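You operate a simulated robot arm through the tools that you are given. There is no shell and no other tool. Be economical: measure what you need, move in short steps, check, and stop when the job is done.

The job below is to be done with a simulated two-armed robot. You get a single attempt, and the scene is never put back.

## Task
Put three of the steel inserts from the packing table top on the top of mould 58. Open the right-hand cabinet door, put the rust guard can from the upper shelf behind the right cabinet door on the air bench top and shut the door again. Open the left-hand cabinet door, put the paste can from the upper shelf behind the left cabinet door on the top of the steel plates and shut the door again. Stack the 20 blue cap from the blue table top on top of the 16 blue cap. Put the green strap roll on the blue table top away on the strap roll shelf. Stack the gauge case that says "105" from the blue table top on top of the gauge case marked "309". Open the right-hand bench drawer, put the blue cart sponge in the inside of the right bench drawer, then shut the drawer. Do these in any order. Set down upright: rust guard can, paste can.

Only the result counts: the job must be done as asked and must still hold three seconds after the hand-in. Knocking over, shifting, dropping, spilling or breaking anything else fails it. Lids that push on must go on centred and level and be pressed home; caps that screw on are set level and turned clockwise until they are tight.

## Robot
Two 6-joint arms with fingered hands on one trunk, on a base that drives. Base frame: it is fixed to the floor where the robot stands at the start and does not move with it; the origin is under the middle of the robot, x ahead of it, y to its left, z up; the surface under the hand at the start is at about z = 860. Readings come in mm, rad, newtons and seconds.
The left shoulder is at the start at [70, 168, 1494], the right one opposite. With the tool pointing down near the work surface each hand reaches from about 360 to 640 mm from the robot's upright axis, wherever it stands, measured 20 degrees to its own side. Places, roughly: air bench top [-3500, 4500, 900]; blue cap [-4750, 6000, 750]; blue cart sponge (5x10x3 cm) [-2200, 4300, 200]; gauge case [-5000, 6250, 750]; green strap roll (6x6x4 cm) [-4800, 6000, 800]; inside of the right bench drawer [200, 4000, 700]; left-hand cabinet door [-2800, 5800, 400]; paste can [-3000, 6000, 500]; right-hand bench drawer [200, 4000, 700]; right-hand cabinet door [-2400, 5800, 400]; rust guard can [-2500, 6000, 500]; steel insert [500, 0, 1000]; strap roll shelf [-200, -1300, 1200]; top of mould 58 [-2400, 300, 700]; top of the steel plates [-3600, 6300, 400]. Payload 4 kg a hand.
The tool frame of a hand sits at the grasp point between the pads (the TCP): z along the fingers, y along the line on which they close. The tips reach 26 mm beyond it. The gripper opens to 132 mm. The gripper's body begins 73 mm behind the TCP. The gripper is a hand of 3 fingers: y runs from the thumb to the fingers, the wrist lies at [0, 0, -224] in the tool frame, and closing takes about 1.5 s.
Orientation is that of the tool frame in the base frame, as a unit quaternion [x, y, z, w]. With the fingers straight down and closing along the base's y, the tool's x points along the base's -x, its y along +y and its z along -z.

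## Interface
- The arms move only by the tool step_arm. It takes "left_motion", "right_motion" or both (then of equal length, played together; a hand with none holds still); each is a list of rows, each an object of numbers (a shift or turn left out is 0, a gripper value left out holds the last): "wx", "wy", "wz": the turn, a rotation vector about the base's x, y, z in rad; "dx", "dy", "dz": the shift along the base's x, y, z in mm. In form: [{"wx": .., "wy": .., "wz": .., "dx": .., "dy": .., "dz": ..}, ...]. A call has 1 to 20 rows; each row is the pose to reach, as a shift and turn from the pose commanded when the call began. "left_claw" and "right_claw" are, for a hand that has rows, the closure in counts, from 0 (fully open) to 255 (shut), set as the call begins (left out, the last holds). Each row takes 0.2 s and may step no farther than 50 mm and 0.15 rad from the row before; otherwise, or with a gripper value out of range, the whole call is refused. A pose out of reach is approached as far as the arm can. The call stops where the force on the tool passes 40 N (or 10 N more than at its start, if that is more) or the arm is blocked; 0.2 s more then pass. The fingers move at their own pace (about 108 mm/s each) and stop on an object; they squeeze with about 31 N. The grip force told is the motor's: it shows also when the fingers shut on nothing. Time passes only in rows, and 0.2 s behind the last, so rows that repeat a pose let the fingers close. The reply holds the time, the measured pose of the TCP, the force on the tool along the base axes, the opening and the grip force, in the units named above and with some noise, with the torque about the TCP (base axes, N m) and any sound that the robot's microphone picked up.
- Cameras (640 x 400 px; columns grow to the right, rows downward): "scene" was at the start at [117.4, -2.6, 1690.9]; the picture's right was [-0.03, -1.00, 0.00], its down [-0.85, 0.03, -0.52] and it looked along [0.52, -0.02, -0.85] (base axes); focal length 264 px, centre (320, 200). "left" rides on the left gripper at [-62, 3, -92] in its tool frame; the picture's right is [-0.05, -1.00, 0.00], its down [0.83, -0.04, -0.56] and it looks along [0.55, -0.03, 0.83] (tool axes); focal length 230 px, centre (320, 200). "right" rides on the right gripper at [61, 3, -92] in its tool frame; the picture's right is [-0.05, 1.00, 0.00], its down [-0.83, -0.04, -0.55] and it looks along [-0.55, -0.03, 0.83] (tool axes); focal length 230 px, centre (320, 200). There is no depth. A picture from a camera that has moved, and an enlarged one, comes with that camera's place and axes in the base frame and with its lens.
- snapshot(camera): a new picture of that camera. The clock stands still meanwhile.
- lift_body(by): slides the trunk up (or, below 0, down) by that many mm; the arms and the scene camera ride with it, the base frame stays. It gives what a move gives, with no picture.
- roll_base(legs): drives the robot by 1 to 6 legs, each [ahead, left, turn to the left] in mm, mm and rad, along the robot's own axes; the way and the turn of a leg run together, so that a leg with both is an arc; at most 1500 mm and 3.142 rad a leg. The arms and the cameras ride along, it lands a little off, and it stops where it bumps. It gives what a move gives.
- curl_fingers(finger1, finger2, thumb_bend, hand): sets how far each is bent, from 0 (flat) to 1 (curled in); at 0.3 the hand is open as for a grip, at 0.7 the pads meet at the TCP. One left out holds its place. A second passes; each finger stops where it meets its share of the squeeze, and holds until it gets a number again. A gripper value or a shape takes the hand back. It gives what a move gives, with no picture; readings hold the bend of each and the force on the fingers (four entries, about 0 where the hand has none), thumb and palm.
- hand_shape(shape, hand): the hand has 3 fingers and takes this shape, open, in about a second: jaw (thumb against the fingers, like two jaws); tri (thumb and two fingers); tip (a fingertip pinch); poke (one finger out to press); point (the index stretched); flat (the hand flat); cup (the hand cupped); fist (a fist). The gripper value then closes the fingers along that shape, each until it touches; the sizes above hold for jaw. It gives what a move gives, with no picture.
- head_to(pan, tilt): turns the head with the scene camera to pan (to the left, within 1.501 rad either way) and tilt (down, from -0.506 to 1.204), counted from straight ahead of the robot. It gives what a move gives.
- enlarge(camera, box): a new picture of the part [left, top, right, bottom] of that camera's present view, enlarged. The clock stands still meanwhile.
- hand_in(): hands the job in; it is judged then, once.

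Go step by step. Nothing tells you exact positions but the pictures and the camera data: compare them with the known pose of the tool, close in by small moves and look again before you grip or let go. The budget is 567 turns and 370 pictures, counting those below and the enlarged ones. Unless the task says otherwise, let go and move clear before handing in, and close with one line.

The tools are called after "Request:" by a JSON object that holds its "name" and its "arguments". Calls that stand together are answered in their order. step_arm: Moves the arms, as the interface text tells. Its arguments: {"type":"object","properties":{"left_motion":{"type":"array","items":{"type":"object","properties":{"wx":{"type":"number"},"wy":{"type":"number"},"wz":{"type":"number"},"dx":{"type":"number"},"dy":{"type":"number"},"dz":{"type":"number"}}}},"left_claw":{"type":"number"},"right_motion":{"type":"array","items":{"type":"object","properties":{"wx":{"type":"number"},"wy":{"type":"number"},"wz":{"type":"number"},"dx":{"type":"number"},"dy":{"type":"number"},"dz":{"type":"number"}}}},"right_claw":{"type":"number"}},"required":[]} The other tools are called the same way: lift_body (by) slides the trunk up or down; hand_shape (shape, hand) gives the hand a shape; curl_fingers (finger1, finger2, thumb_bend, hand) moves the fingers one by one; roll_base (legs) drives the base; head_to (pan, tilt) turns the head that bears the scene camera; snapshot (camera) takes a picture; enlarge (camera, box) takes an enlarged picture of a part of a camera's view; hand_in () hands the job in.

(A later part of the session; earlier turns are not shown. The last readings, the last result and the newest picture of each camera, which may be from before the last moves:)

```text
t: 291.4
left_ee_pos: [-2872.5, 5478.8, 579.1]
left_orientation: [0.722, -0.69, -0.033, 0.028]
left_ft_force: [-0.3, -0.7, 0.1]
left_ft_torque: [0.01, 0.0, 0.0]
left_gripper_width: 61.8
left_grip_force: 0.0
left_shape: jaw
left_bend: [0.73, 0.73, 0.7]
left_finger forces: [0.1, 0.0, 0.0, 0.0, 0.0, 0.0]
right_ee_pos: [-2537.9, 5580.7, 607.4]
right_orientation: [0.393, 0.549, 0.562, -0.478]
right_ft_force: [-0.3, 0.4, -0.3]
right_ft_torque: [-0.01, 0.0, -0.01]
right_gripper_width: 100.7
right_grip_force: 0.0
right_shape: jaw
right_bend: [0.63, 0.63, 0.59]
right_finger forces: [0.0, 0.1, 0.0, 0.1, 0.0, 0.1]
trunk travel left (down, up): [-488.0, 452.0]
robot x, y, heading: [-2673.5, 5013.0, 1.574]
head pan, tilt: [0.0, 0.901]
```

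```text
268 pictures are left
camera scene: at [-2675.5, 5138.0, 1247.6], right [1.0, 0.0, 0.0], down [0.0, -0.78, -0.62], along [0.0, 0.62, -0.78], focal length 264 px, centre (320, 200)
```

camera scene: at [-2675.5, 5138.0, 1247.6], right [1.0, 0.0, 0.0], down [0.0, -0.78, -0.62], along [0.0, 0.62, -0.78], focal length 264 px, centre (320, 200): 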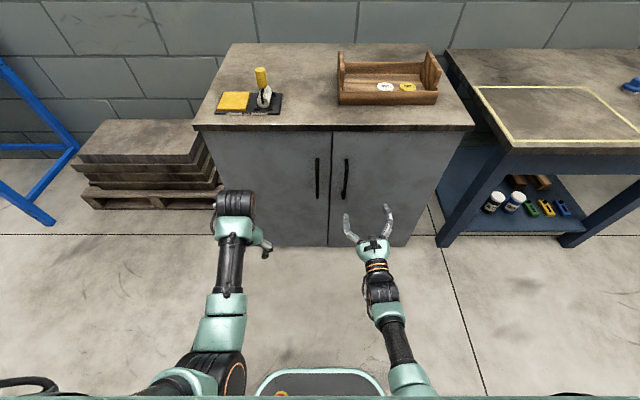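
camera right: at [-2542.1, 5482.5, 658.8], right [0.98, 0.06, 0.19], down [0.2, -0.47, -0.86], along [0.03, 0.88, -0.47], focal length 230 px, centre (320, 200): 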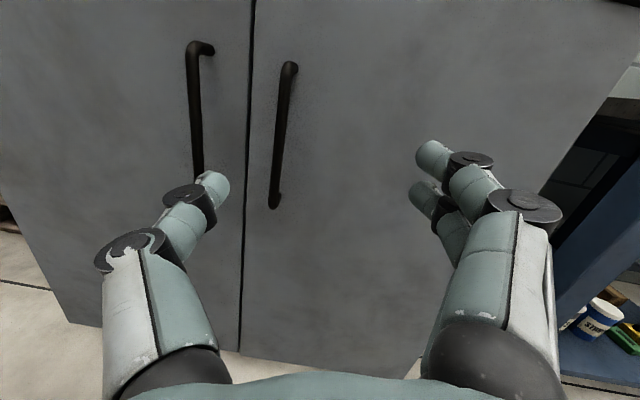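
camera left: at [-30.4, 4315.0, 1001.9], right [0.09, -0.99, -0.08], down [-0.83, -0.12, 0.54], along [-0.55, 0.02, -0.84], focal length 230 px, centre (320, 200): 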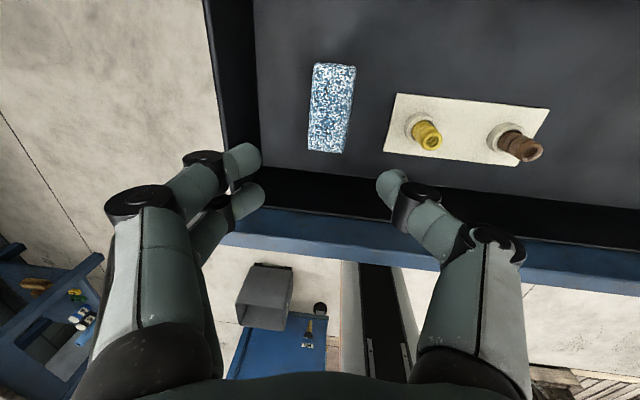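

The door is spring-loaded and closes by itself. Plan: pull it wide with the right hand, put the left forearm inside, then use the robot's own base as the door stop. First orient the left hand forward.

Request:
{"name": "step_arm", "arguments": {"left_motion": [{"wx": 0.14}, {"wx": 0.28}, {"wx": 0.42}, {"wx": 0.56}, {"wx": 0.7}, {"wx": 0.84}, {"wx": 0.98}, {"wx": 1.12}, {"wx": 1.26}, {"wx": 1.4}, {"wx": 1.5}], "left_claw": 255}}

Request:
{"name": "snapshot", "arguments": {"camera": "left"}}

```text
t: 293.8
left_ee_pos: [-2868.5, 5477.3, 576.9]
left_orientation: [0.544, -0.487, -0.496, -0.47]
left_ft_force: [-1.8, 0.0, 0.1]
left_ft_torque: [0.03, -0.01, -0.04]
left_gripper_width: 0.1
left_grip_force: 31.0
left_shape: jaw
left_bend: [0.67, 0.67, 0.74]
left_finger forces: [0.0, 0.0, 0.1, 0.0, 0.0, 0.1]
left hand out of reach, approached as far as the arm can: row 10
right_ee_pos: [-2538.5, 5580.5, 607.2]
right_orientation: [0.394, 0.549, 0.561, -0.479]
right_ft_force: [-0.2, -0.1, 0.1]
right_ft_torque: [-0.01, 0.0, 0.01]
right_gripper_width: 100.6
right_grip_force: 0.1
right_shape: jaw
right_bend: [0.63, 0.63, 0.59]
right_finger forces: [0.0, 0.0, 0.0, 0.0, 0.0, 0.1]
trunk travel left (down, up): [-488.0, 452.0]
robot x, y, heading: [-2675.0, 5012.1, 1.573]
head pan, tilt: [0.0, 0.901]
```

```text
267 pictures are left
camera left: at [-2867.4, 5389.7, 644.0], right [0.99, 0.09, 0.08], down [0.12, -0.6, -0.79], along [-0.02, 0.79, -0.61], focal length 230 px, centre (320, 200)
```

left: 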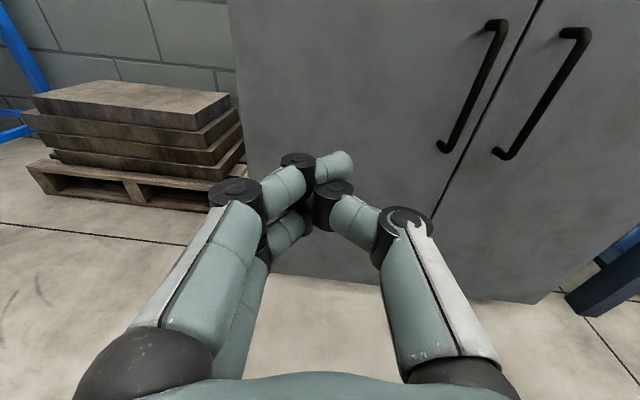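

Left hand is forward-pointing. Yaw it to the right and bring it closer to the centre.

Request:
{"name": "step_arm", "arguments": {"left_motion": [{"wz": -0.13, "dx": 25}, {"wz": -0.26, "dx": 50}, {"wz": -0.39, "dx": 75}, {"wz": -0.52, "dx": 100}, {"wz": -0.6, "dx": 125}]}}

Request:
{"name": "roll_base", "arguments": {"legs": [[0, 34, 0], [155, 0, 0]]}}

Request:
{"name": "snapshot", "arguments": {"camera": "right"}}

```text
t: 294.9
left_ee_pos: [-2747.7, 5478.5, 579.9]
left_orientation: [-0.38, 0.623, 0.333, 0.597]
left_ft_force: [-0.4, 0.0, -0.2]
left_ft_torque: [0.02, -0.02, 0.0]
left_gripper_width: 0.1
left_grip_force: 30.9
left_shape: jaw
left_bend: [0.67, 0.67, 0.74]
left_finger forces: [0.0, 0.1, 0.0, 0.0, 0.1, 0.0]
right_ee_pos: [-2537.4, 5580.6, 607.9]
right_orientation: [0.394, 0.548, 0.561, -0.479]
right_ft_force: [0.4, 0.0, -0.1]
right_ft_torque: [0.02, -0.04, 0.02]
right_gripper_width: 100.9
right_grip_force: 0.1
right_shape: jaw
right_bend: [0.63, 0.63, 0.59]
right_finger forces: [0.0, 0.1, 0.1, 0.0, 0.1, 0.1]
trunk travel left (down, up): [-488.0, 452.0]
robot x, y, heading: [-2671.3, 5013.2, 1.577]
head pan, tilt: [0.0, 0.901]
```

```text
t: 296.8
left_ee_pos: [-2780.9, 5632.5, 579.4]
left_orientation: [-0.38, 0.623, 0.332, 0.597]
left_ft_force: [-0.5, -0.4, -0.1]
left_ft_torque: [0.02, 0.02, -0.01]
left_gripper_width: 0.0
left_grip_force: 31.2
left_shape: jaw
left_bend: [0.67, 0.67, 0.74]
left_finger forces: [0.0, 0.0, 0.0, 0.0, 0.1, 0.0]
right_ee_pos: [-2570.1, 5734.4, 606.3]
right_orientation: [0.394, 0.548, 0.562, -0.478]
right_ft_force: [0.6, 0.6, -0.3]
right_ft_torque: [0.0, 0.01, 0.03]
right_gripper_width: 100.8
right_grip_force: 0.1
right_shape: jaw
right_bend: [0.63, 0.63, 0.59]
right_finger forces: [0.1, 0.0, 0.0, 0.1, 0.1, 0.1]
trunk travel left (down, up): [-488.0, 452.0]
robot x, y, heading: [-2708.2, 5167.3, 1.571]
head pan, tilt: [0.0, 0.901]
```

```text
266 pictures are left
camera right: at [-2575.3, 5636.0, 658.3], right [0.98, 0.06, 0.19], down [0.2, -0.47, -0.86], along [0.03, 0.88, -0.47], focal length 230 px, centre (320, 200)
```

right: 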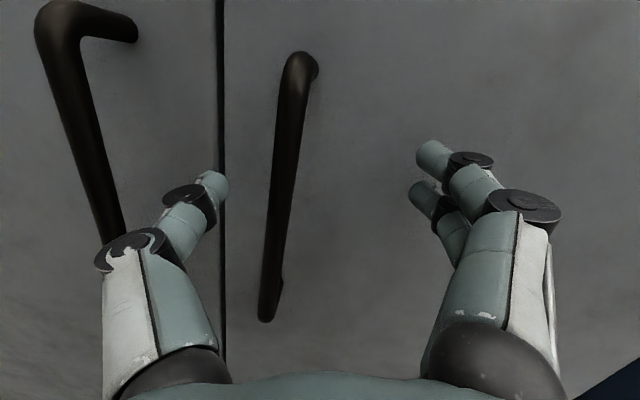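

Request:
{"name": "step_arm", "arguments": {"right_motion": [{}, {}, {}, {}, {}, {}], "right_claw": 255}}

Request:
{"name": "roll_base", "arguments": {"legs": [[-75, -18, 0], [-70, -35, 0], [-61, -47, 0]]}}

Request:
{"name": "snapshot", "arguments": {"camera": "scene"}}

```text
t: 298.2
left_ee_pos: [-2782.3, 5631.9, 580.1]
left_orientation: [-0.381, 0.623, 0.332, 0.598]
left_ft_force: [-0.5, 0.1, 0.0]
left_ft_torque: [-0.01, 0.01, -0.01]
left_gripper_width: 0.3
left_grip_force: 30.7
left_shape: jaw
left_bend: [0.67, 0.67, 0.74]
left_finger forces: [0.0, 0.0, 0.0, 0.0, 0.1, 0.0]
right_ee_pos: [-2573.0, 5732.9, 607.3]
right_orientation: [0.394, 0.549, 0.562, -0.477]
right_ft_force: [-23.4, 1.1, -2.4]
right_ft_torque: [-0.02, 0.17, 0.09]
right_gripper_width: 9.8
right_grip_force: 31.0
right_shape: jaw
right_bend: [0.65, 0.67, 0.75]
right_finger forces: [6.9, 4.3, 0.0, 0.0, 29.8, 0.1]
trunk travel left (down, up): [-488.0, 452.0]
robot x, y, heading: [-2707.9, 5165.0, 1.575]
head pan, tilt: [0.0, 0.901]
```

```text
t: 300.6
left_ee_pos: [-2686.4, 5440.7, 579.3]
left_orientation: [-0.382, 0.622, 0.334, 0.597]
left_ft_force: [-0.2, -0.2, -0.3]
left_ft_torque: [0.03, 0.0, -0.05]
left_gripper_width: 0.0
left_grip_force: 30.8
left_shape: jaw
left_bend: [0.67, 0.67, 0.74]
left_finger forces: [0.0, 0.0, 0.0, 0.0, 0.0, 0.1]
right_ee_pos: [-2476.5, 5542.1, 606.1]
right_orientation: [0.394, 0.549, 0.562, -0.478]
right_ft_force: [-0.2, -0.9, 0.2]
right_ft_torque: [-0.02, -0.04, -0.07]
right_gripper_width: 4.0
right_grip_force: 31.1
right_shape: jaw
right_bend: [0.68, 0.69, 0.73]
right_finger forces: [0.0, 0.0, 0.1, 0.0, 0.1, 0.0]
trunk travel left (down, up): [-488.0, 452.0]
robot x, y, heading: [-2610.5, 4973.7, 1.568]
head pan, tilt: [0.0, 0.901]
```

```text
265 pictures are left
camera scene: at [-2614.6, 5100.7, 1247.5], right [1.0, 0.0, 0.0], down [0.0, -0.78, -0.62], along [0.0, 0.62, -0.78], focal length 264 px, centre (320, 200)
```

scene: 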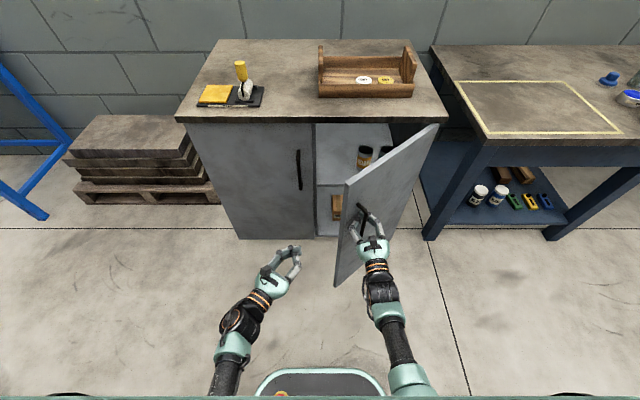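

The door is about 35–40° open and two cans are visible inside. Pull a bit further.

Request:
{"name": "roll_base", "arguments": {"legs": [[-45, -35, 0], [-30, -40, 0]]}}

Request:
{"name": "snapshot", "arguments": {"camera": "scene"}}

```text
t: 302.0
left_ee_pos: [-2668.3, 5438.9, 579.3]
left_orientation: [-0.379, 0.624, 0.333, 0.597]
left_ft_force: [-0.4, -0.9, 0.5]
left_ft_torque: [0.0, 0.01, 0.01]
left_gripper_width: 0.1
left_grip_force: 31.5
left_shape: jaw
left_bend: [0.67, 0.67, 0.74]
left_finger forces: [0.0, 0.1, 0.0, 0.0, 0.0, 0.0]
right_ee_pos: [-2458.4, 5540.8, 608.1]
right_orientation: [0.394, 0.548, 0.563, -0.478]
right_ft_force: [0.5, 0.1, -0.3]
right_ft_torque: [0.01, 0.0, -0.03]
right_gripper_width: 4.0
right_grip_force: 31.2
right_shape: jaw
right_bend: [0.68, 0.69, 0.73]
right_finger forces: [0.0, 0.2, 0.0, 0.0, 0.1, 0.1]
trunk travel left (down, up): [-488.0, 452.0]
robot x, y, heading: [-2597.4, 4975.7, 1.57]
head pan, tilt: [0.0, 0.901]
stopped in leg 2: the robot was blocked; the commanded pose is now the measured one
```

```text
264 pictures are left
camera scene: at [-2596.4, 5099.1, 1247.6], right [1.0, 0.0, 0.0], down [0.0, -0.78, -0.62], along [0.0, 0.62, -0.78], focal length 264 px, centre (320, 200)
```

scene: 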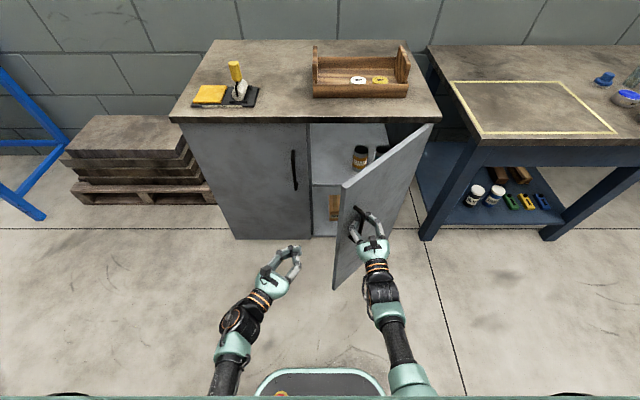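

Rear is at its limit. Continue pulling with the arm.

Request:
{"name": "step_arm", "arguments": {"right_motion": [{"dy": -20, "dx": 10}, {"dy": -40, "dx": 22}, {"dy": -60, "dx": 36}]}}

Request:
{"name": "snapshot", "arguments": {"camera": "scene"}}

```text
t: 302.8
left_ee_pos: [-2666.7, 5441.4, 577.6]
left_orientation: [-0.38, 0.625, 0.332, 0.596]
left_ft_force: [-0.2, -0.4, 0.1]
left_ft_torque: [-0.04, 0.02, -0.02]
left_gripper_width: 0.1
left_grip_force: 30.9
left_shape: jaw
left_bend: [0.67, 0.67, 0.74]
left_finger forces: [0.0, 0.1, 0.1, 0.0, 0.0, 0.0]
right_ee_pos: [-2420.6, 5482.9, 608.9]
right_orientation: [0.395, 0.548, 0.562, -0.477]
right_ft_force: [10.1, 15.9, -3.4]
right_ft_torque: [-0.19, 0.06, -0.01]
right_gripper_width: 2.9
right_grip_force: 31.3
right_shape: jaw
right_bend: [0.67, 0.69, 0.73]
right_finger forces: [24.4, 0.0, 0.0, 0.0, 0.1, 0.0]
trunk travel left (down, up): [-488.0, 452.0]
robot x, y, heading: [-2591.6, 4970.8, 1.567]
head pan, tilt: [0.0, 0.901]
```

```text
263 pictures are left
camera scene: at [-2594.2, 5101.8, 1247.3], right [1.0, 0.0, 0.0], down [0.0, -0.79, -0.62], along [0.0, 0.62, -0.79], focal length 264 px, centre (320, 200)
```

scene: 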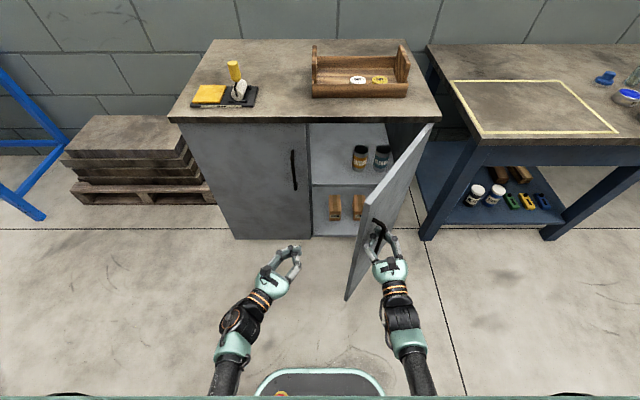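

Request:
{"name": "step_arm", "arguments": {"right_motion": [{"dy": -16, "dx": 18}, {"dy": -30, "dx": 38}, {"dy": -42, "dx": 60}]}}

Request:
{"name": "snapshot", "arguments": {"camera": "scene"}}

```text
t: 303.2
left_ee_pos: [-2666.5, 5441.9, 576.5]
left_orientation: [-0.38, 0.624, 0.333, 0.596]
left_ft_force: [-0.4, -0.6, 0.5]
left_ft_torque: [-0.02, -0.01, 0.02]
left_gripper_width: 0.0
left_grip_force: 31.0
left_shape: jaw
left_bend: [0.67, 0.67, 0.74]
left_finger forces: [0.1, 0.0, 0.0, 0.0, 0.1, 0.0]
right_ee_pos: [-2405.3, 5470.7, 607.4]
right_orientation: [0.396, 0.553, 0.557, -0.477]
right_ft_force: [14.0, 26.2, -10.8]
right_ft_torque: [-0.16, 0.15, 0.07]
right_gripper_width: 1.3
right_grip_force: 31.0
right_shape: jaw
right_bend: [0.62, 0.67, 0.74]
right_finger forces: [23.0, 0.1, 0.0, 0.1, 0.0, 0.1]
right hand out of reach, approached as far as the arm can: row 2
trunk travel left (down, up): [-488.0, 452.0]
robot x, y, heading: [-2595.2, 4973.6, 1.569]
head pan, tilt: [0.0, 0.901]
stopped in row 2 (right hand): the force on the tool passed its limit at 46 N (the readings are from after the stop); the commanded pose is now the measured one
```

```text
262 pictures are left
camera scene: at [-2594.0, 5103.7, 1247.1], right [1.0, 0.0, 0.0], down [0.0, -0.79, -0.62], along [0.0, 0.62, -0.79], focal length 264 px, centre (320, 200)
```

scene: 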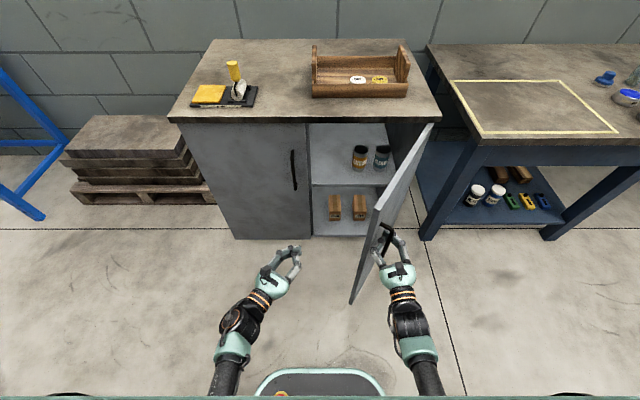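

Door is ~56° open. Let me read the cans and judge positions.

Request:
{"name": "enlarge", "arguments": {"camera": "scene", "box": [300, 110, 450, 260]}}

Request:
{"name": "snapshot", "arguments": {"camera": "left"}}

```text
2.67 times, centred on (375, 185) of scene
camera zoom: at [-2594.0, 5103.7, 1247.1], right [1.0, 0.0, 0.0], down [0.0, -0.79, -0.62], along [0.0, 0.62, -0.79], focal length 703 px, centre (173, 240)
```

zoom: 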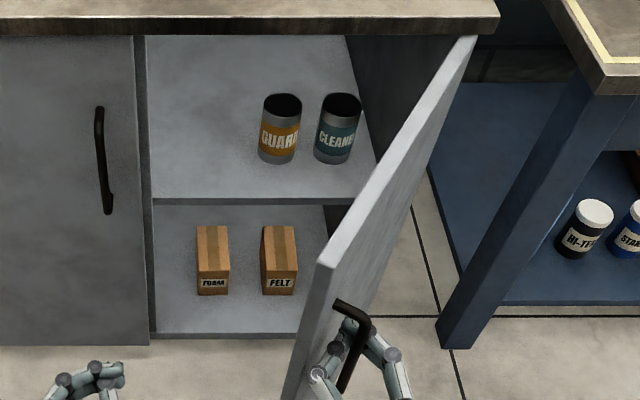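

```text
260 pictures are left
camera left: at [-2715.4, 5368.5, 645.4], right [0.87, -0.49, 0.09], down [-0.24, -0.57, -0.79], along [0.43, 0.66, -0.61], focal length 230 px, centre (320, 200)
```

left: 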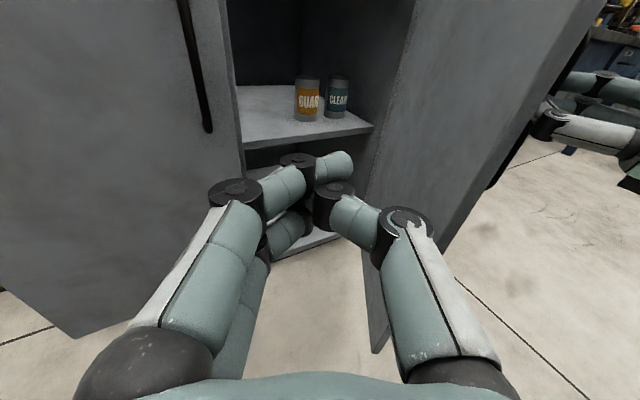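

The orange "GUARD" can is at about (-2421, 5945), shelf z≈424. I now insert the left forearm in the gap as a stop for the spring-loaded door.

Request:
{"name": "step_arm", "arguments": {"left_motion": [{"dx": 30, "dy": 25}, {"dx": 60, "dy": 50}, {"dx": 90, "dy": 80}, {"dx": 120, "dy": 110}]}}

Request:
{"name": "snapshot", "arguments": {"camera": "scene"}}

Request:
{"name": "snapshot", "arguments": {"camera": "left"}}

```text
t: 304.2
left_ee_pos: [-2631.4, 5523.6, 532.1]
left_orientation: [-0.357, 0.673, 0.351, 0.544]
left_ft_force: [0.4, -0.1, 0.1]
left_ft_torque: [0.0, 0.02, 0.03]
left_gripper_width: 0.0
left_grip_force: 31.2
left_shape: jaw
left_bend: [0.67, 0.67, 0.74]
left_finger forces: [0.1, 0.0, 0.1, 0.1, 0.0, 0.0]
right_ee_pos: [-2404.6, 5471.6, 607.5]
right_orientation: [0.397, 0.552, 0.557, -0.476]
right_ft_force: [11.9, 25.1, -10.9]
right_ft_torque: [-0.19, 0.11, 0.04]
right_gripper_width: 1.4
right_grip_force: 30.9
right_shape: jaw
right_bend: [0.62, 0.67, 0.74]
right_finger forces: [22.5, 0.1, 0.1, 0.1, 0.1, 0.0]
trunk travel left (down, up): [-488.0, 452.0]
robot x, y, heading: [-2596.8, 4974.1, 1.571]
head pan, tilt: [0.0, 0.901]
stopped in row 4 (left hand): the arm was blocked; the commanded pose is now the measured one
```

```text
259 pictures are left
camera scene: at [-2594.8, 5103.7, 1247.3], right [1.0, 0.0, 0.0], down [0.0, -0.79, -0.62], along [0.0, 0.62, -0.79], focal length 264 px, centre (320, 200)
```

scene: 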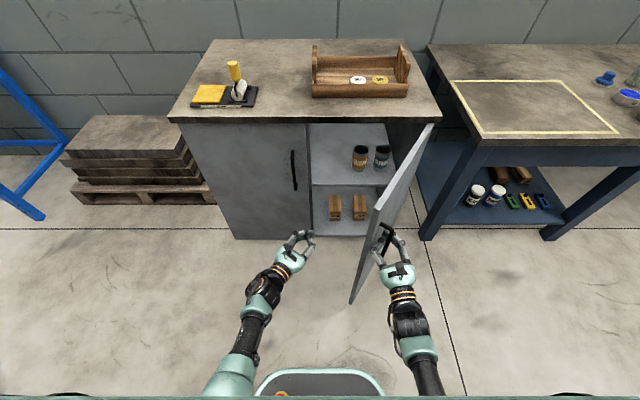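

```text
258 pictures are left
camera left: at [-2670.7, 5452.7, 607.8], right [0.87, -0.49, -0.03], down [-0.36, -0.58, -0.73], along [0.34, 0.65, -0.68], focal length 230 px, centre (320, 200)
```

left: 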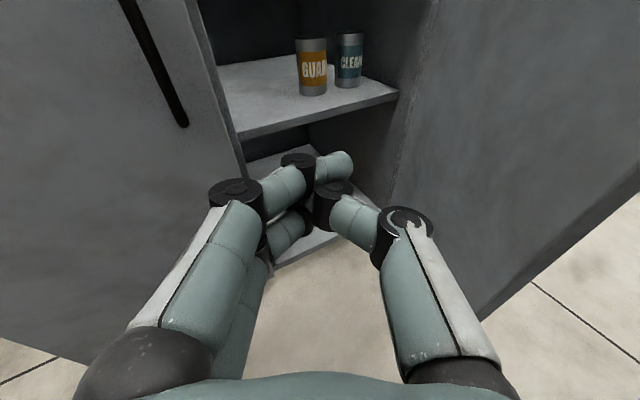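

Request:
{"name": "step_arm", "arguments": {"left_motion": [{"dy": 40}, {"dy": 80}, {"dy": 115, "dx": 15}, {"dy": 140, "dx": 40}]}}

Request:
{"name": "snapshot", "arguments": {"camera": "left"}}

```text
t: 305.2
left_ee_pos: [-2606.1, 5655.1, 534.5]
left_orientation: [-0.358, 0.673, 0.352, 0.543]
left_ft_force: [0.0, 0.4, -0.2]
left_ft_torque: [-0.01, -0.01, -0.01]
left_gripper_width: 0.0
left_grip_force: 31.0
left_shape: jaw
left_bend: [0.67, 0.67, 0.74]
left_finger forces: [0.0, 0.1, 0.0, 0.0, 0.0, 0.0]
left hand out of reach, approached as far as the arm can: row 4
right_ee_pos: [-2404.2, 5469.9, 607.8]
right_orientation: [0.396, 0.552, 0.558, -0.477]
right_ft_force: [17.0, 30.6, -9.6]
right_ft_torque: [-0.19, 0.13, 0.06]
right_gripper_width: 1.4
right_grip_force: 30.9
right_shape: jaw
right_bend: [0.61, 0.66, 0.74]
right_finger forces: [24.8, 22.6, 0.0, 0.1, 0.0, 0.0]
trunk travel left (down, up): [-488.0, 452.0]
robot x, y, heading: [-2595.7, 4976.3, 1.57]
head pan, tilt: [0.0, 0.901]
```

```text
257 pictures are left
camera left: at [-2644.8, 5582.5, 609.9], right [0.87, -0.49, -0.03], down [-0.36, -0.58, -0.73], along [0.34, 0.65, -0.68], focal length 230 px, centre (320, 200)
```

left: 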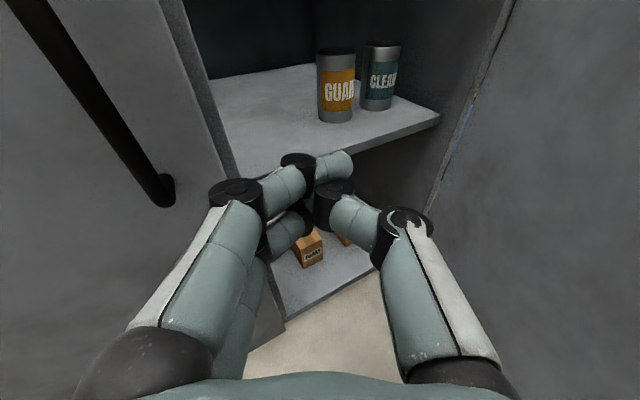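

Left hand is at its reach limit. Lowering the trunk gives it more reach; the right hand can slide down the handle bar.

Request:
{"name": "lift_body", "arguments": {"by": -60}}

Request:
{"name": "step_arm", "arguments": {"left_motion": [{"dz": 30, "dx": 10, "dy": 10}, {"dz": 50, "dx": 25, "dy": 20}, {"dz": 60, "dx": 50, "dy": 35}, {"dz": 60, "dx": 80, "dy": 50}]}}

Request:
{"name": "snapshot", "arguments": {"camera": "scene"}}

```text
t: 306.2
left_ee_pos: [-2607.1, 5652.3, 476.4]
left_orientation: [-0.357, 0.671, 0.352, 0.545]
left_ft_force: [-0.1, 1.0, 0.6]
left_ft_torque: [0.0, -0.01, 0.02]
left_gripper_width: 0.0
left_grip_force: 30.6
left_shape: jaw
left_bend: [0.67, 0.67, 0.74]
left_finger forces: [0.0, 0.1, 0.0, 0.0, 0.0, 0.0]
right_ee_pos: [-2406.6, 5471.0, 554.3]
right_orientation: [0.392, 0.549, 0.561, -0.48]
right_ft_force: [10.9, 23.3, 18.0]
right_ft_torque: [-0.04, 0.03, 0.02]
right_gripper_width: 1.3
right_grip_force: 31.1
right_shape: jaw
right_bend: [0.62, 0.66, 0.74]
right_finger forces: [16.8, 19.9, 0.0, 0.0, 0.0, 0.0]
trunk travel left (down, up): [-428.0, 512.0]
robot x, y, heading: [-2590.3, 4973.0, 1.572]
head pan, tilt: [0.0, 0.901]
```

```text
t: 307.2
left_ee_pos: [-2541.6, 5693.6, 540.8]
left_orientation: [-0.358, 0.672, 0.352, 0.545]
left_ft_force: [-0.7, -0.6, -0.2]
left_ft_torque: [-0.01, 0.03, -0.04]
left_gripper_width: 0.1
left_grip_force: 31.2
left_shape: jaw
left_bend: [0.67, 0.67, 0.74]
left_finger forces: [0.0, 0.0, 0.1, 0.0, 0.0, 0.1]
left hand out of reach, approached as far as the arm can: row 4
right_ee_pos: [-2407.0, 5469.8, 553.1]
right_orientation: [0.393, 0.549, 0.562, -0.479]
right_ft_force: [11.8, 23.1, 18.6]
right_ft_torque: [-0.08, 0.0, 0.03]
right_gripper_width: 1.2
right_grip_force: 30.8
right_shape: jaw
right_bend: [0.62, 0.66, 0.74]
right_finger forces: [17.8, 20.1, 0.0, 0.0, 0.1, 0.0]
trunk travel left (down, up): [-428.0, 512.0]
robot x, y, heading: [-2595.0, 4972.9, 1.565]
head pan, tilt: [0.0, 0.901]
```

```text
256 pictures are left
camera scene: at [-2596.3, 5100.0, 1187.6], right [1.0, 0.0, 0.0], down [0.0, -0.78, -0.62], along [0.0, 0.62, -0.78], focal length 264 px, centre (320, 200)
```

scene: 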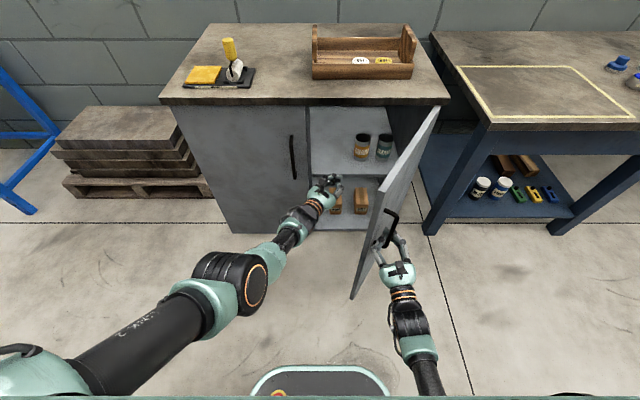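

Left hand is well inside the gap. Release the right hand; the door should rest against the left arm.

Request:
{"name": "step_arm", "arguments": {"right_motion": [{}, {}, {}, {}, {}, {}], "right_claw": 0}}

Request:
{"name": "snapshot", "arguments": {"camera": "scene"}}

```text
t: 308.6
left_ee_pos: [-2542.9, 5693.7, 540.0]
left_orientation: [-0.356, 0.673, 0.351, 0.545]
left_ft_force: [-0.3, -0.7, -0.3]
left_ft_torque: [0.0, 0.02, 0.0]
left_gripper_width: 0.1
left_grip_force: 30.8
left_shape: jaw
left_bend: [0.67, 0.67, 0.74]
left_finger forces: [0.0, 0.1, 0.1, 0.1, 0.1, 0.1]
right_ee_pos: [-2405.8, 5468.0, 551.1]
right_orientation: [0.394, 0.552, 0.559, -0.477]
right_ft_force: [0.7, 0.0, -0.5]
right_ft_torque: [0.01, 0.0, 0.02]
right_gripper_width: 132.2
right_grip_force: 0.0
right_shape: jaw
right_bend: [0.3, 0.3, 0.3]
right_finger forces: [0.0, 0.0, 0.0, 0.1, 0.0, 0.0]
trunk travel left (down, up): [-428.0, 512.0]
robot x, y, heading: [-2596.1, 4974.5, 1.574]
head pan, tilt: [0.0, 0.901]
```

```text
255 pictures are left
camera scene: at [-2596.5, 5099.9, 1187.6], right [1.0, 0.0, 0.0], down [0.0, -0.78, -0.62], along [0.0, 0.62, -0.78], focal length 264 px, centre (320, 200)
```

scene: 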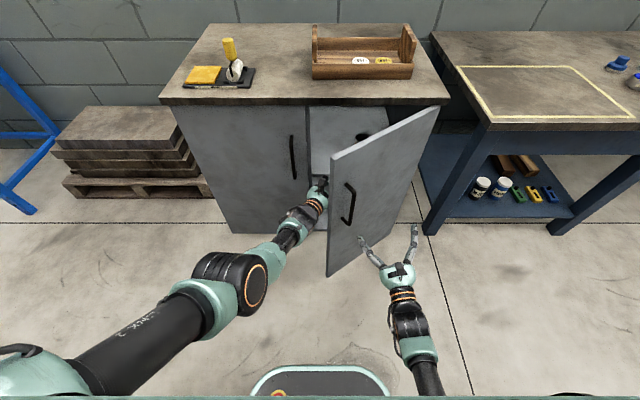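

The door rests on the left arm at ~33°. Now fold the right hand down and out to the right side.

Request:
{"name": "step_arm", "arguments": {"right_motion": [{"wx": -0.13, "dx": 20, "dz": -15}, {"wx": -0.26, "dx": 40, "dz": -30}, {"wx": -0.39, "dx": 60, "dy": -10, "dz": -45}, {"wx": -0.52, "dx": 80, "dy": -20, "dz": -60}, {"wx": -0.65, "dx": 100, "dy": -35, "dz": -75}, {"wx": -0.78, "dx": 120, "dy": -50, "dz": -90}, {"wx": -0.91, "dx": 140, "dy": -65, "dz": -105}, {"wx": -1.04, "dx": 160, "dy": -80, "dz": -115}, {"wx": -1.17, "dx": 180, "dy": -95, "dz": -125}], "right_claw": 150}}

Request:
{"name": "snapshot", "arguments": {"camera": "scene"}}

```text
t: 310.6
left_ee_pos: [-2544.5, 5693.6, 541.2]
left_orientation: [-0.357, 0.672, 0.353, 0.545]
left_ft_force: [0.2, -0.6, 0.7]
left_ft_torque: [-0.02, -0.03, 0.01]
left_gripper_width: 0.0
left_grip_force: 30.6
left_shape: jaw
left_bend: [0.67, 0.67, 0.74]
left_finger forces: [0.0, 0.0, 0.0, 0.1, 0.0, 0.0]
right_ee_pos: [-2224.3, 5374.5, 423.2]
right_orientation: [0.592, 0.769, 0.16, -0.179]
right_ft_force: [-0.6, 0.8, -0.1]
right_ft_torque: [0.0, -0.01, -0.01]
right_gripper_width: 54.7
right_grip_force: 0.0
right_shape: jaw
right_bend: [0.73, 0.73, 0.7]
right_finger forces: [0.0, 0.0, 0.0, 0.1, 0.0, 0.0]
right hand out of reach, approached as far as the arm can: row 3, 4
trunk travel left (down, up): [-428.0, 512.0]
robot x, y, heading: [-2595.1, 4972.3, 1.573]
head pan, tilt: [0.0, 0.901]
```

```text
254 pictures are left
camera scene: at [-2596.2, 5100.0, 1187.6], right [1.0, 0.0, 0.0], down [0.0, -0.78, -0.62], along [0.0, 0.62, -0.78], focal length 264 px, centre (320, 200)
```

scene: 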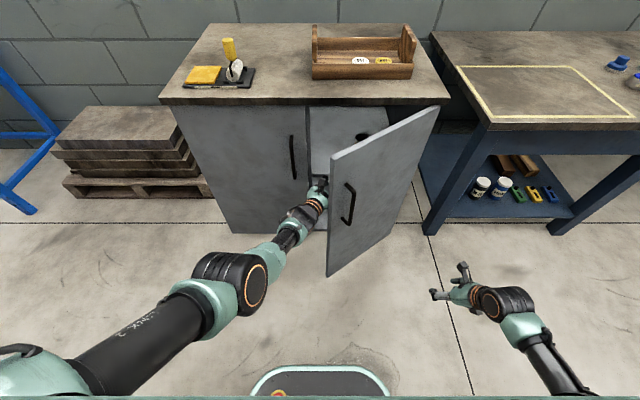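

Drive right 100 (pushing the door wider with the left arm), then ahead 110.

Request:
{"name": "roll_base", "arguments": {"legs": [[0, -90, 0], [90, 0, 0]]}}

Request:
{"name": "snapshot", "arguments": {"camera": "scene"}}

Request:
{"name": "snapshot", "arguments": {"camera": "left"}}

```text
t: 312.4
left_ee_pos: [-2452.9, 5784.6, 538.3]
left_orientation: [-0.358, 0.672, 0.352, 0.544]
left_ft_force: [-0.1, 0.3, 0.1]
left_ft_torque: [0.0, 0.02, 0.0]
left_gripper_width: 0.0
left_grip_force: 31.4
left_shape: jaw
left_bend: [0.67, 0.67, 0.74]
left_finger forces: [0.1, 0.0, 0.0, 0.1, 0.1, 0.1]
right_ee_pos: [-2134.4, 5465.1, 423.8]
right_orientation: [0.592, 0.769, 0.161, -0.18]
right_ft_force: [-0.2, -0.3, 0.4]
right_ft_torque: [0.01, 0.01, 0.01]
right_gripper_width: 54.8
right_grip_force: 0.0
right_shape: jaw
right_bend: [0.73, 0.73, 0.7]
right_finger forces: [0.0, 0.0, 0.0, 0.1, 0.0, 0.1]
trunk travel left (down, up): [-428.0, 512.0]
robot x, y, heading: [-2509.7, 5065.1, 1.575]
head pan, tilt: [0.0, 0.901]
```

```text
253 pictures are left
camera scene: at [-2505.5, 5191.0, 1187.5], right [1.0, 0.0, 0.0], down [0.0, -0.78, -0.62], along [0.0, 0.62, -0.78], focal length 264 px, centre (320, 200)
```

scene: 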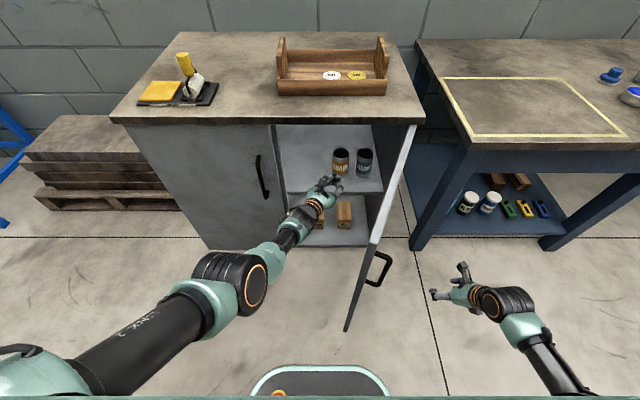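

```text
252 pictures are left
camera left: at [-2491.5, 5712.7, 614.8], right [0.87, -0.49, -0.03], down [-0.35, -0.58, -0.73], along [0.34, 0.65, -0.68], focal length 230 px, centre (320, 200)
```

left: 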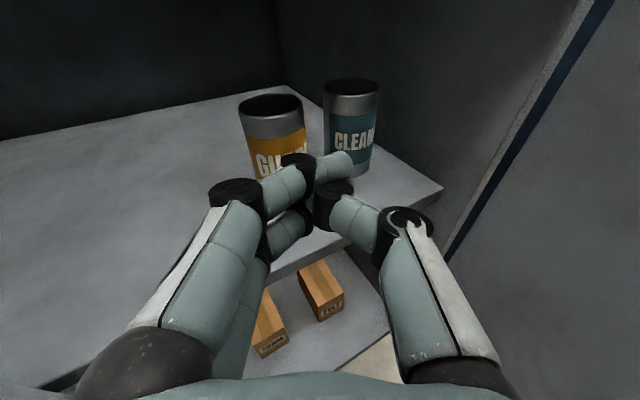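

The door now stays wide (~70°). GUARD can is at about (-2422, 5942). I lower the trunk 60, open the left hand to ~88 mm and set a stand-off along its pointing direction.

Request:
{"name": "lift_body", "arguments": {"by": -60}}

Request:
{"name": "roll_base", "arguments": {"legs": [[30, 32, 0]]}}

Request:
{"name": "step_arm", "arguments": {"left_motion": [{}, {}, {}], "left_claw": 80}}

Request:
{"name": "snapshot", "arguments": {"camera": "left"}}

Request:
{"name": "snapshot", "arguments": {"camera": "scene"}}

```text
t: 313.4
left_ee_pos: [-2452.9, 5784.4, 480.9]
left_orientation: [-0.357, 0.672, 0.352, 0.545]
left_ft_force: [0.3, 0.0, 0.5]
left_ft_torque: [0.03, -0.02, 0.01]
left_gripper_width: 0.0
left_grip_force: 31.3
left_shape: jaw
left_bend: [0.67, 0.67, 0.74]
left_finger forces: [0.1, 0.0, 0.0, 0.0, 0.1, 0.0]
right_ee_pos: [-2134.7, 5463.6, 363.3]
right_orientation: [0.592, 0.769, 0.161, -0.181]
right_ft_force: [-0.1, 0.0, -0.9]
right_ft_torque: [0.0, -0.03, 0.03]
right_gripper_width: 54.7
right_grip_force: 0.2
right_shape: jaw
right_bend: [0.73, 0.73, 0.7]
right_finger forces: [0.0, 0.0, 0.1, 0.0, 0.0, 0.0]
trunk travel left (down, up): [-368.0, 572.0]
robot x, y, heading: [-2502.1, 5065.9, 1.574]
head pan, tilt: [0.0, 0.901]
```

```text
t: 314.3
left_ee_pos: [-2486.8, 5814.7, 480.0]
left_orientation: [-0.357, 0.672, 0.351, 0.545]
left_ft_force: [-0.5, 0.0, 0.3]
left_ft_torque: [0.02, 0.01, 0.0]
left_gripper_width: 0.1
left_grip_force: 31.1
left_shape: jaw
left_bend: [0.67, 0.67, 0.74]
left_finger forces: [0.0, 0.0, 0.0, 0.0, 0.1, 0.0]
right_ee_pos: [-2166.6, 5494.6, 363.8]
right_orientation: [0.591, 0.77, 0.161, -0.18]
right_ft_force: [-0.6, 0.6, 0.9]
right_ft_torque: [0.0, -0.01, -0.02]
right_gripper_width: 54.9
right_grip_force: 0.0
right_shape: jaw
right_bend: [0.73, 0.73, 0.7]
right_finger forces: [0.1, 0.0, 0.0, 0.0, 0.0, 0.0]
trunk travel left (down, up): [-368.0, 572.0]
robot x, y, heading: [-2534.2, 5092.1, 1.572]
head pan, tilt: [0.0, 0.901]
```

```text
t: 315.1
left_ee_pos: [-2484.6, 5813.7, 481.1]
left_orientation: [-0.358, 0.672, 0.353, 0.544]
left_ft_force: [0.1, 0.7, 0.0]
left_ft_torque: [0.0, -0.02, -0.02]
left_gripper_width: 90.3
left_grip_force: 0.0
left_shape: jaw
left_bend: [0.69, 0.69, 0.65]
left_finger forces: [0.0, 0.0, 0.1, 0.0, 0.0, 0.0]
right_ee_pos: [-2167.6, 5494.5, 363.5]
right_orientation: [0.592, 0.769, 0.161, -0.18]
right_ft_force: [-0.1, -0.2, -0.1]
right_ft_torque: [0.01, 0.0, -0.01]
right_gripper_width: 54.5
right_grip_force: 0.0
right_shape: jaw
right_bend: [0.73, 0.73, 0.7]
right_finger forces: [0.0, 0.0, 0.0, 0.0, 0.1, 0.0]
trunk travel left (down, up): [-368.0, 572.0]
robot x, y, heading: [-2537.6, 5096.1, 1.576]
head pan, tilt: [0.0, 0.901]
```

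```text
251 pictures are left
camera left: at [-2523.7, 5742.1, 555.5], right [0.87, -0.49, -0.03], down [-0.35, -0.58, -0.73], along [0.34, 0.65, -0.68], focal length 230 px, centre (320, 200)
```

left: 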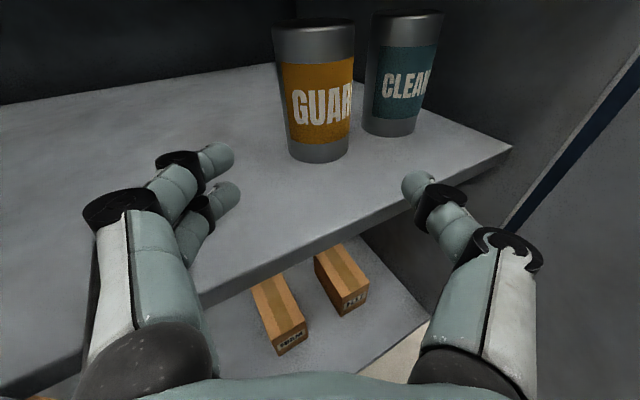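

```text
250 pictures are left
camera scene: at [-2537.6, 5219.7, 1127.6], right [1.0, 0.0, 0.0], down [0.0, -0.78, -0.62], along [0.0, 0.62, -0.78], focal length 264 px, centre (320, 200)
```

scene: 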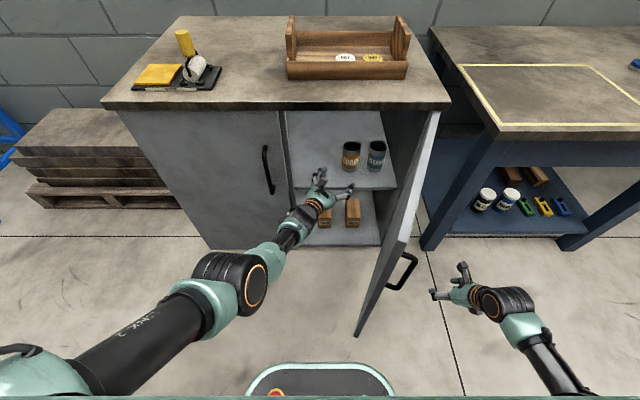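

The can is exactly along the hand's pointing line, 139 mm ahead. I lower the trunk (keeping the hand's height) to gain reach, then approach.

Request:
{"name": "lift_body", "arguments": {"by": -110}}

Request:
{"name": "step_arm", "arguments": {"left_motion": [{"dz": 40}, {"dz": 80}, {"dz": 108}, {"dz": 108, "dx": 15, "dy": 28}, {"dz": 108, "dx": 30, "dy": 56}]}}

Request:
{"name": "snapshot", "arguments": {"camera": "left"}}

Request:
{"name": "snapshot", "arguments": {"camera": "scene"}}

```text
t: 315.9
left_ee_pos: [-2481.6, 5822.4, 450.7]
left_orientation: [-0.343, 0.662, 0.365, 0.557]
left_ft_force: [-2.3, -5.9, 14.5]
left_ft_torque: [0.55, 0.64, 0.28]
left_gripper_width: 89.6
left_grip_force: 0.0
left_shape: jaw
left_bend: [0.69, 0.7, 0.65]
left_finger forces: [0.0, 14.4, 0.0, 0.0, 0.0, 0.0]
right_ee_pos: [-2167.2, 5495.6, 313.9]
right_orientation: [0.591, 0.769, 0.162, -0.181]
right_ft_force: [-0.4, 0.1, 0.5]
right_ft_torque: [-0.01, 0.0, 0.02]
right_gripper_width: 54.7
right_grip_force: 0.1
right_shape: jaw
right_bend: [0.73, 0.73, 0.7]
right_finger forces: [0.0, 0.0, 0.0, 0.1, 0.0, 0.0]
trunk travel left (down, up): [-317.0, 623.0]
robot x, y, heading: [-2536.7, 5095.0, 1.571]
head pan, tilt: [0.0, 0.901]
stopped: the force on the tool passed its limit at 49 N (the readings are from after the stop); the commanded pose is now the measured one
```

```text
t: 317.1
left_ee_pos: [-2453.6, 5876.3, 552.6]
left_orientation: [-0.347, 0.665, 0.364, 0.552]
left_ft_force: [-0.1, -0.4, -0.1]
left_ft_torque: [0.0, 0.01, 0.01]
left_gripper_width: 90.6
left_grip_force: 0.2
left_shape: jaw
left_bend: [0.68, 0.68, 0.65]
left_finger forces: [0.1, 0.0, 0.0, 0.0, 0.0, 0.1]
left hand out of reach, approached as far as the arm can: row 3, 4
right_ee_pos: [-2167.0, 5494.8, 313.2]
right_orientation: [0.592, 0.769, 0.161, -0.18]
right_ft_force: [0.0, -0.5, -0.8]
right_ft_torque: [0.0, -0.01, 0.01]
right_gripper_width: 55.0
right_grip_force: 0.1
right_shape: jaw
right_bend: [0.73, 0.73, 0.7]
right_finger forces: [0.0, 0.1, 0.1, 0.0, 0.0, 0.0]
trunk travel left (down, up): [-317.0, 623.0]
robot x, y, heading: [-2534.6, 5095.1, 1.575]
head pan, tilt: [0.0, 0.901]
```

```text
249 pictures are left
camera left: at [-2491.9, 5802.5, 625.0], right [0.87, -0.49, -0.05], down [-0.36, -0.55, -0.75], along [0.34, 0.67, -0.66], focal length 230 px, centre (320, 200)
```

left: 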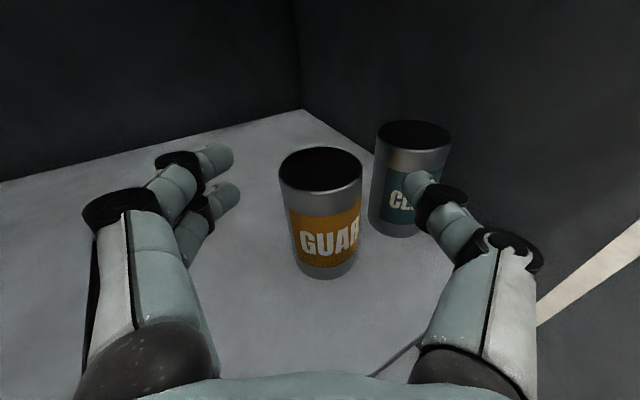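

```text
248 pictures are left
camera scene: at [-2537.0, 5219.4, 1076.7], right [1.0, 0.0, 0.0], down [0.0, -0.78, -0.62], along [0.0, 0.62, -0.78], focal length 264 px, centre (320, 200)
```

scene: 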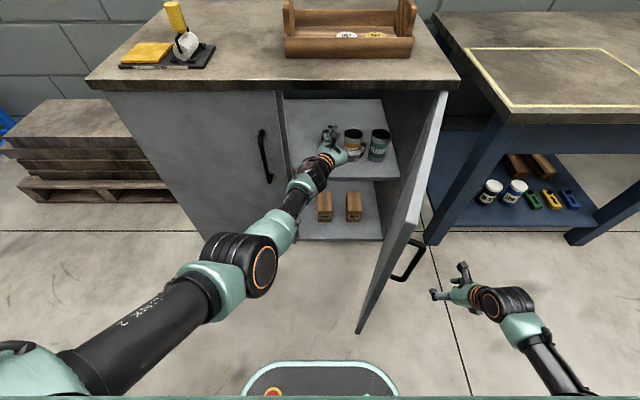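

The hand is above and just before the can. Lower the trunk 70 so the TCP is at can mid-height, then move forward 55.

Request:
{"name": "lift_body", "arguments": {"by": -68}}

Request:
{"name": "snapshot", "arguments": {"camera": "left"}}

```text
t: 318.2
left_ee_pos: [-2454.0, 5877.8, 485.6]
left_orientation: [-0.347, 0.664, 0.363, 0.554]
left_ft_force: [-0.5, -0.5, 0.0]
left_ft_torque: [0.0, 0.04, 0.02]
left_gripper_width: 90.6
left_grip_force: 0.0
left_shape: jaw
left_bend: [0.68, 0.68, 0.65]
left_finger forces: [0.0, 0.1, 0.1, 0.0, 0.1, 0.1]
right_ee_pos: [-2167.2, 5495.2, 244.8]
right_orientation: [0.591, 0.77, 0.16, -0.18]
right_ft_force: [0.8, 0.1, -0.3]
right_ft_torque: [0.03, 0.03, -0.02]
right_gripper_width: 54.8
right_grip_force: 0.1
right_shape: jaw
right_bend: [0.73, 0.73, 0.7]
right_finger forces: [0.1, 0.1, 0.1, 0.0, 0.0, 0.1]
trunk travel left (down, up): [-249.0, 691.0]
robot x, y, heading: [-2536.8, 5093.0, 1.567]
head pan, tilt: [0.0, 0.901]
```

```text
247 pictures are left
camera left: at [-2492.6, 5802.4, 557.7], right [0.87, -0.49, -0.05], down [-0.35, -0.55, -0.76], along [0.35, 0.67, -0.65], focal length 230 px, centre (320, 200)
```

left: 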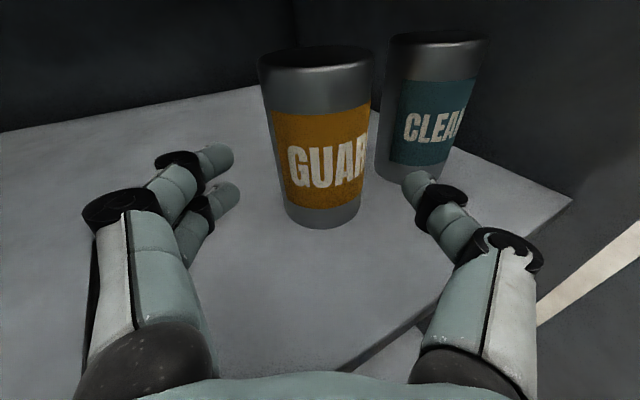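

Request:
{"name": "roll_base", "arguments": {"legs": [[44, -22, 0]]}}

Request:
{"name": "snapshot", "arguments": {"camera": "left"}}

```text
t: 319.1
left_ee_pos: [-2432.3, 5920.1, 484.4]
left_orientation: [-0.347, 0.666, 0.361, 0.553]
left_ft_force: [-0.5, 0.0, -0.6]
left_ft_torque: [0.03, 0.03, 0.0]
left_gripper_width: 90.2
left_grip_force: 0.1
left_shape: jaw
left_bend: [0.68, 0.68, 0.65]
left_finger forces: [0.0, 0.0, 0.1, 0.0, 0.0, 0.0]
right_ee_pos: [-2145.0, 5537.6, 244.1]
right_orientation: [0.591, 0.77, 0.161, -0.181]
right_ft_force: [1.0, 1.2, 0.4]
right_ft_torque: [-0.02, 0.01, 0.0]
right_gripper_width: 54.5
right_grip_force: 0.0
right_shape: jaw
right_bend: [0.73, 0.73, 0.7]
right_finger forces: [0.0, 0.0, 0.0, 0.0, 0.0, 0.0]
trunk travel left (down, up): [-249.0, 691.0]
robot x, y, heading: [-2513.9, 5134.2, 1.572]
head pan, tilt: [0.0, 0.901]
```

```text
246 pictures are left
camera left: at [-2471.3, 5845.3, 556.2], right [0.87, -0.49, -0.05], down [-0.35, -0.55, -0.75], along [0.35, 0.67, -0.65], focal length 230 px, centre (320, 200)
```

left: 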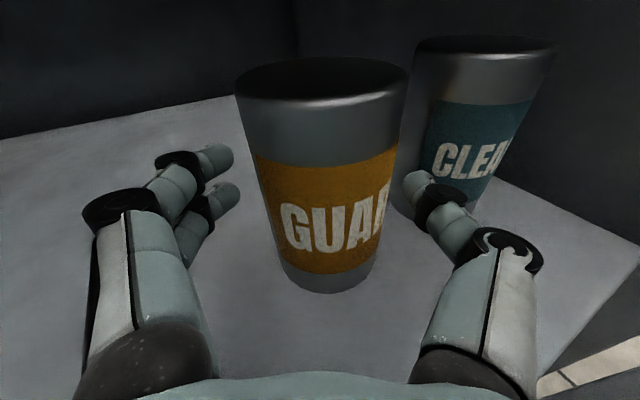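

TCP is ~8 mm from the can's axis; the can is between thumb and fingers. Close.

Request:
{"name": "step_arm", "arguments": {"left_motion": [{}, {}, {}, {}, {}], "left_claw": 255}}

Request:
{"name": "snapshot", "arguments": {"camera": "left"}}

```text
t: 320.3
left_ee_pos: [-2433.3, 5919.3, 483.3]
left_orientation: [-0.347, 0.665, 0.363, 0.553]
left_ft_force: [-0.2, -0.3, 0.2]
left_ft_torque: [-0.06, 0.0, 0.02]
left_gripper_width: 49.2
left_grip_force: 30.7
left_shape: jaw
left_bend: [0.74, 0.73, 0.71]
left_finger forces: [14.5, 15.0, 0.1, 0.1, 27.0, 0.1]
right_ee_pos: [-2145.1, 5539.2, 244.9]
right_orientation: [0.591, 0.77, 0.161, -0.181]
right_ft_force: [-0.1, 0.4, 0.4]
right_ft_torque: [-0.02, 0.02, 0.0]
right_gripper_width: 54.6
right_grip_force: 0.0
right_shape: jaw
right_bend: [0.73, 0.73, 0.7]
right_finger forces: [0.0, 0.0, 0.1, 0.0, 0.0, 0.0]
trunk travel left (down, up): [-249.0, 691.0]
robot x, y, heading: [-2517.1, 5134.4, 1.573]
head pan, tilt: [0.0, 0.901]
```

```text
245 pictures are left
camera left: at [-2472.1, 5845.4, 556.4], right [0.87, -0.49, -0.05], down [-0.35, -0.55, -0.75], along [0.35, 0.67, -0.65], focal length 230 px, centre (320, 200)
```

left: 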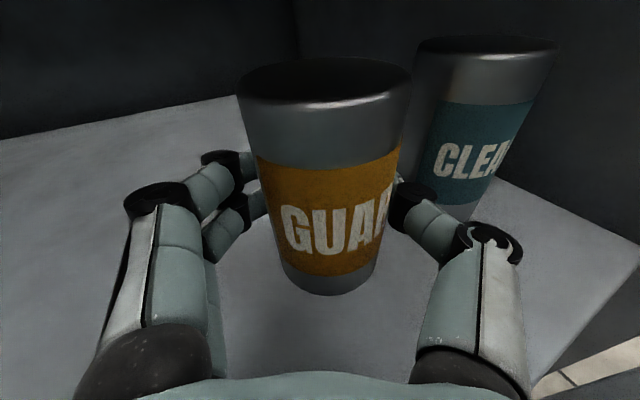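

Gripped (~50 mm). Lift 25 mm with the trunk and check.

Request:
{"name": "lift_body", "arguments": {"by": 25}}

Request:
{"name": "snapshot", "arguments": {"camera": "scene"}}

```text
t: 321.0
left_ee_pos: [-2433.0, 5919.3, 508.5]
left_orientation: [-0.348, 0.665, 0.362, 0.553]
left_ft_force: [0.2, 0.3, -3.2]
left_ft_torque: [-0.02, -0.01, 0.0]
left_gripper_width: 49.2
left_grip_force: 31.0
left_shape: jaw
left_bend: [0.74, 0.73, 0.71]
left_finger forces: [13.8, 14.9, 0.0, 0.0, 27.3, 0.0]
right_ee_pos: [-2145.2, 5537.0, 270.1]
right_orientation: [0.592, 0.769, 0.161, -0.181]
right_ft_force: [0.4, 0.0, -0.3]
right_ft_torque: [0.05, -0.02, 0.03]
right_gripper_width: 54.8
right_grip_force: 0.1
right_shape: jaw
right_bend: [0.73, 0.73, 0.7]
right_finger forces: [0.1, 0.1, 0.0, 0.0, 0.0, 0.0]
trunk travel left (down, up): [-274.0, 666.0]
robot x, y, heading: [-2513.7, 5134.7, 1.57]
head pan, tilt: [0.0, 0.901]
```

```text
244 pictures are left
camera scene: at [-2516.0, 5262.9, 1033.6], right [1.0, 0.0, 0.0], down [0.0, -0.78, -0.62], along [0.0, 0.62, -0.78], focal length 264 px, centre (320, 200)
```

scene: 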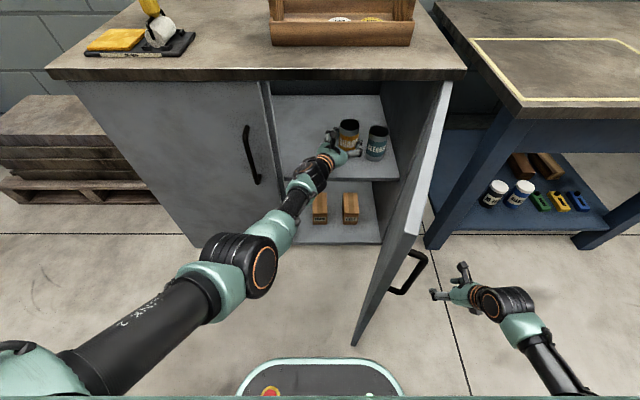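

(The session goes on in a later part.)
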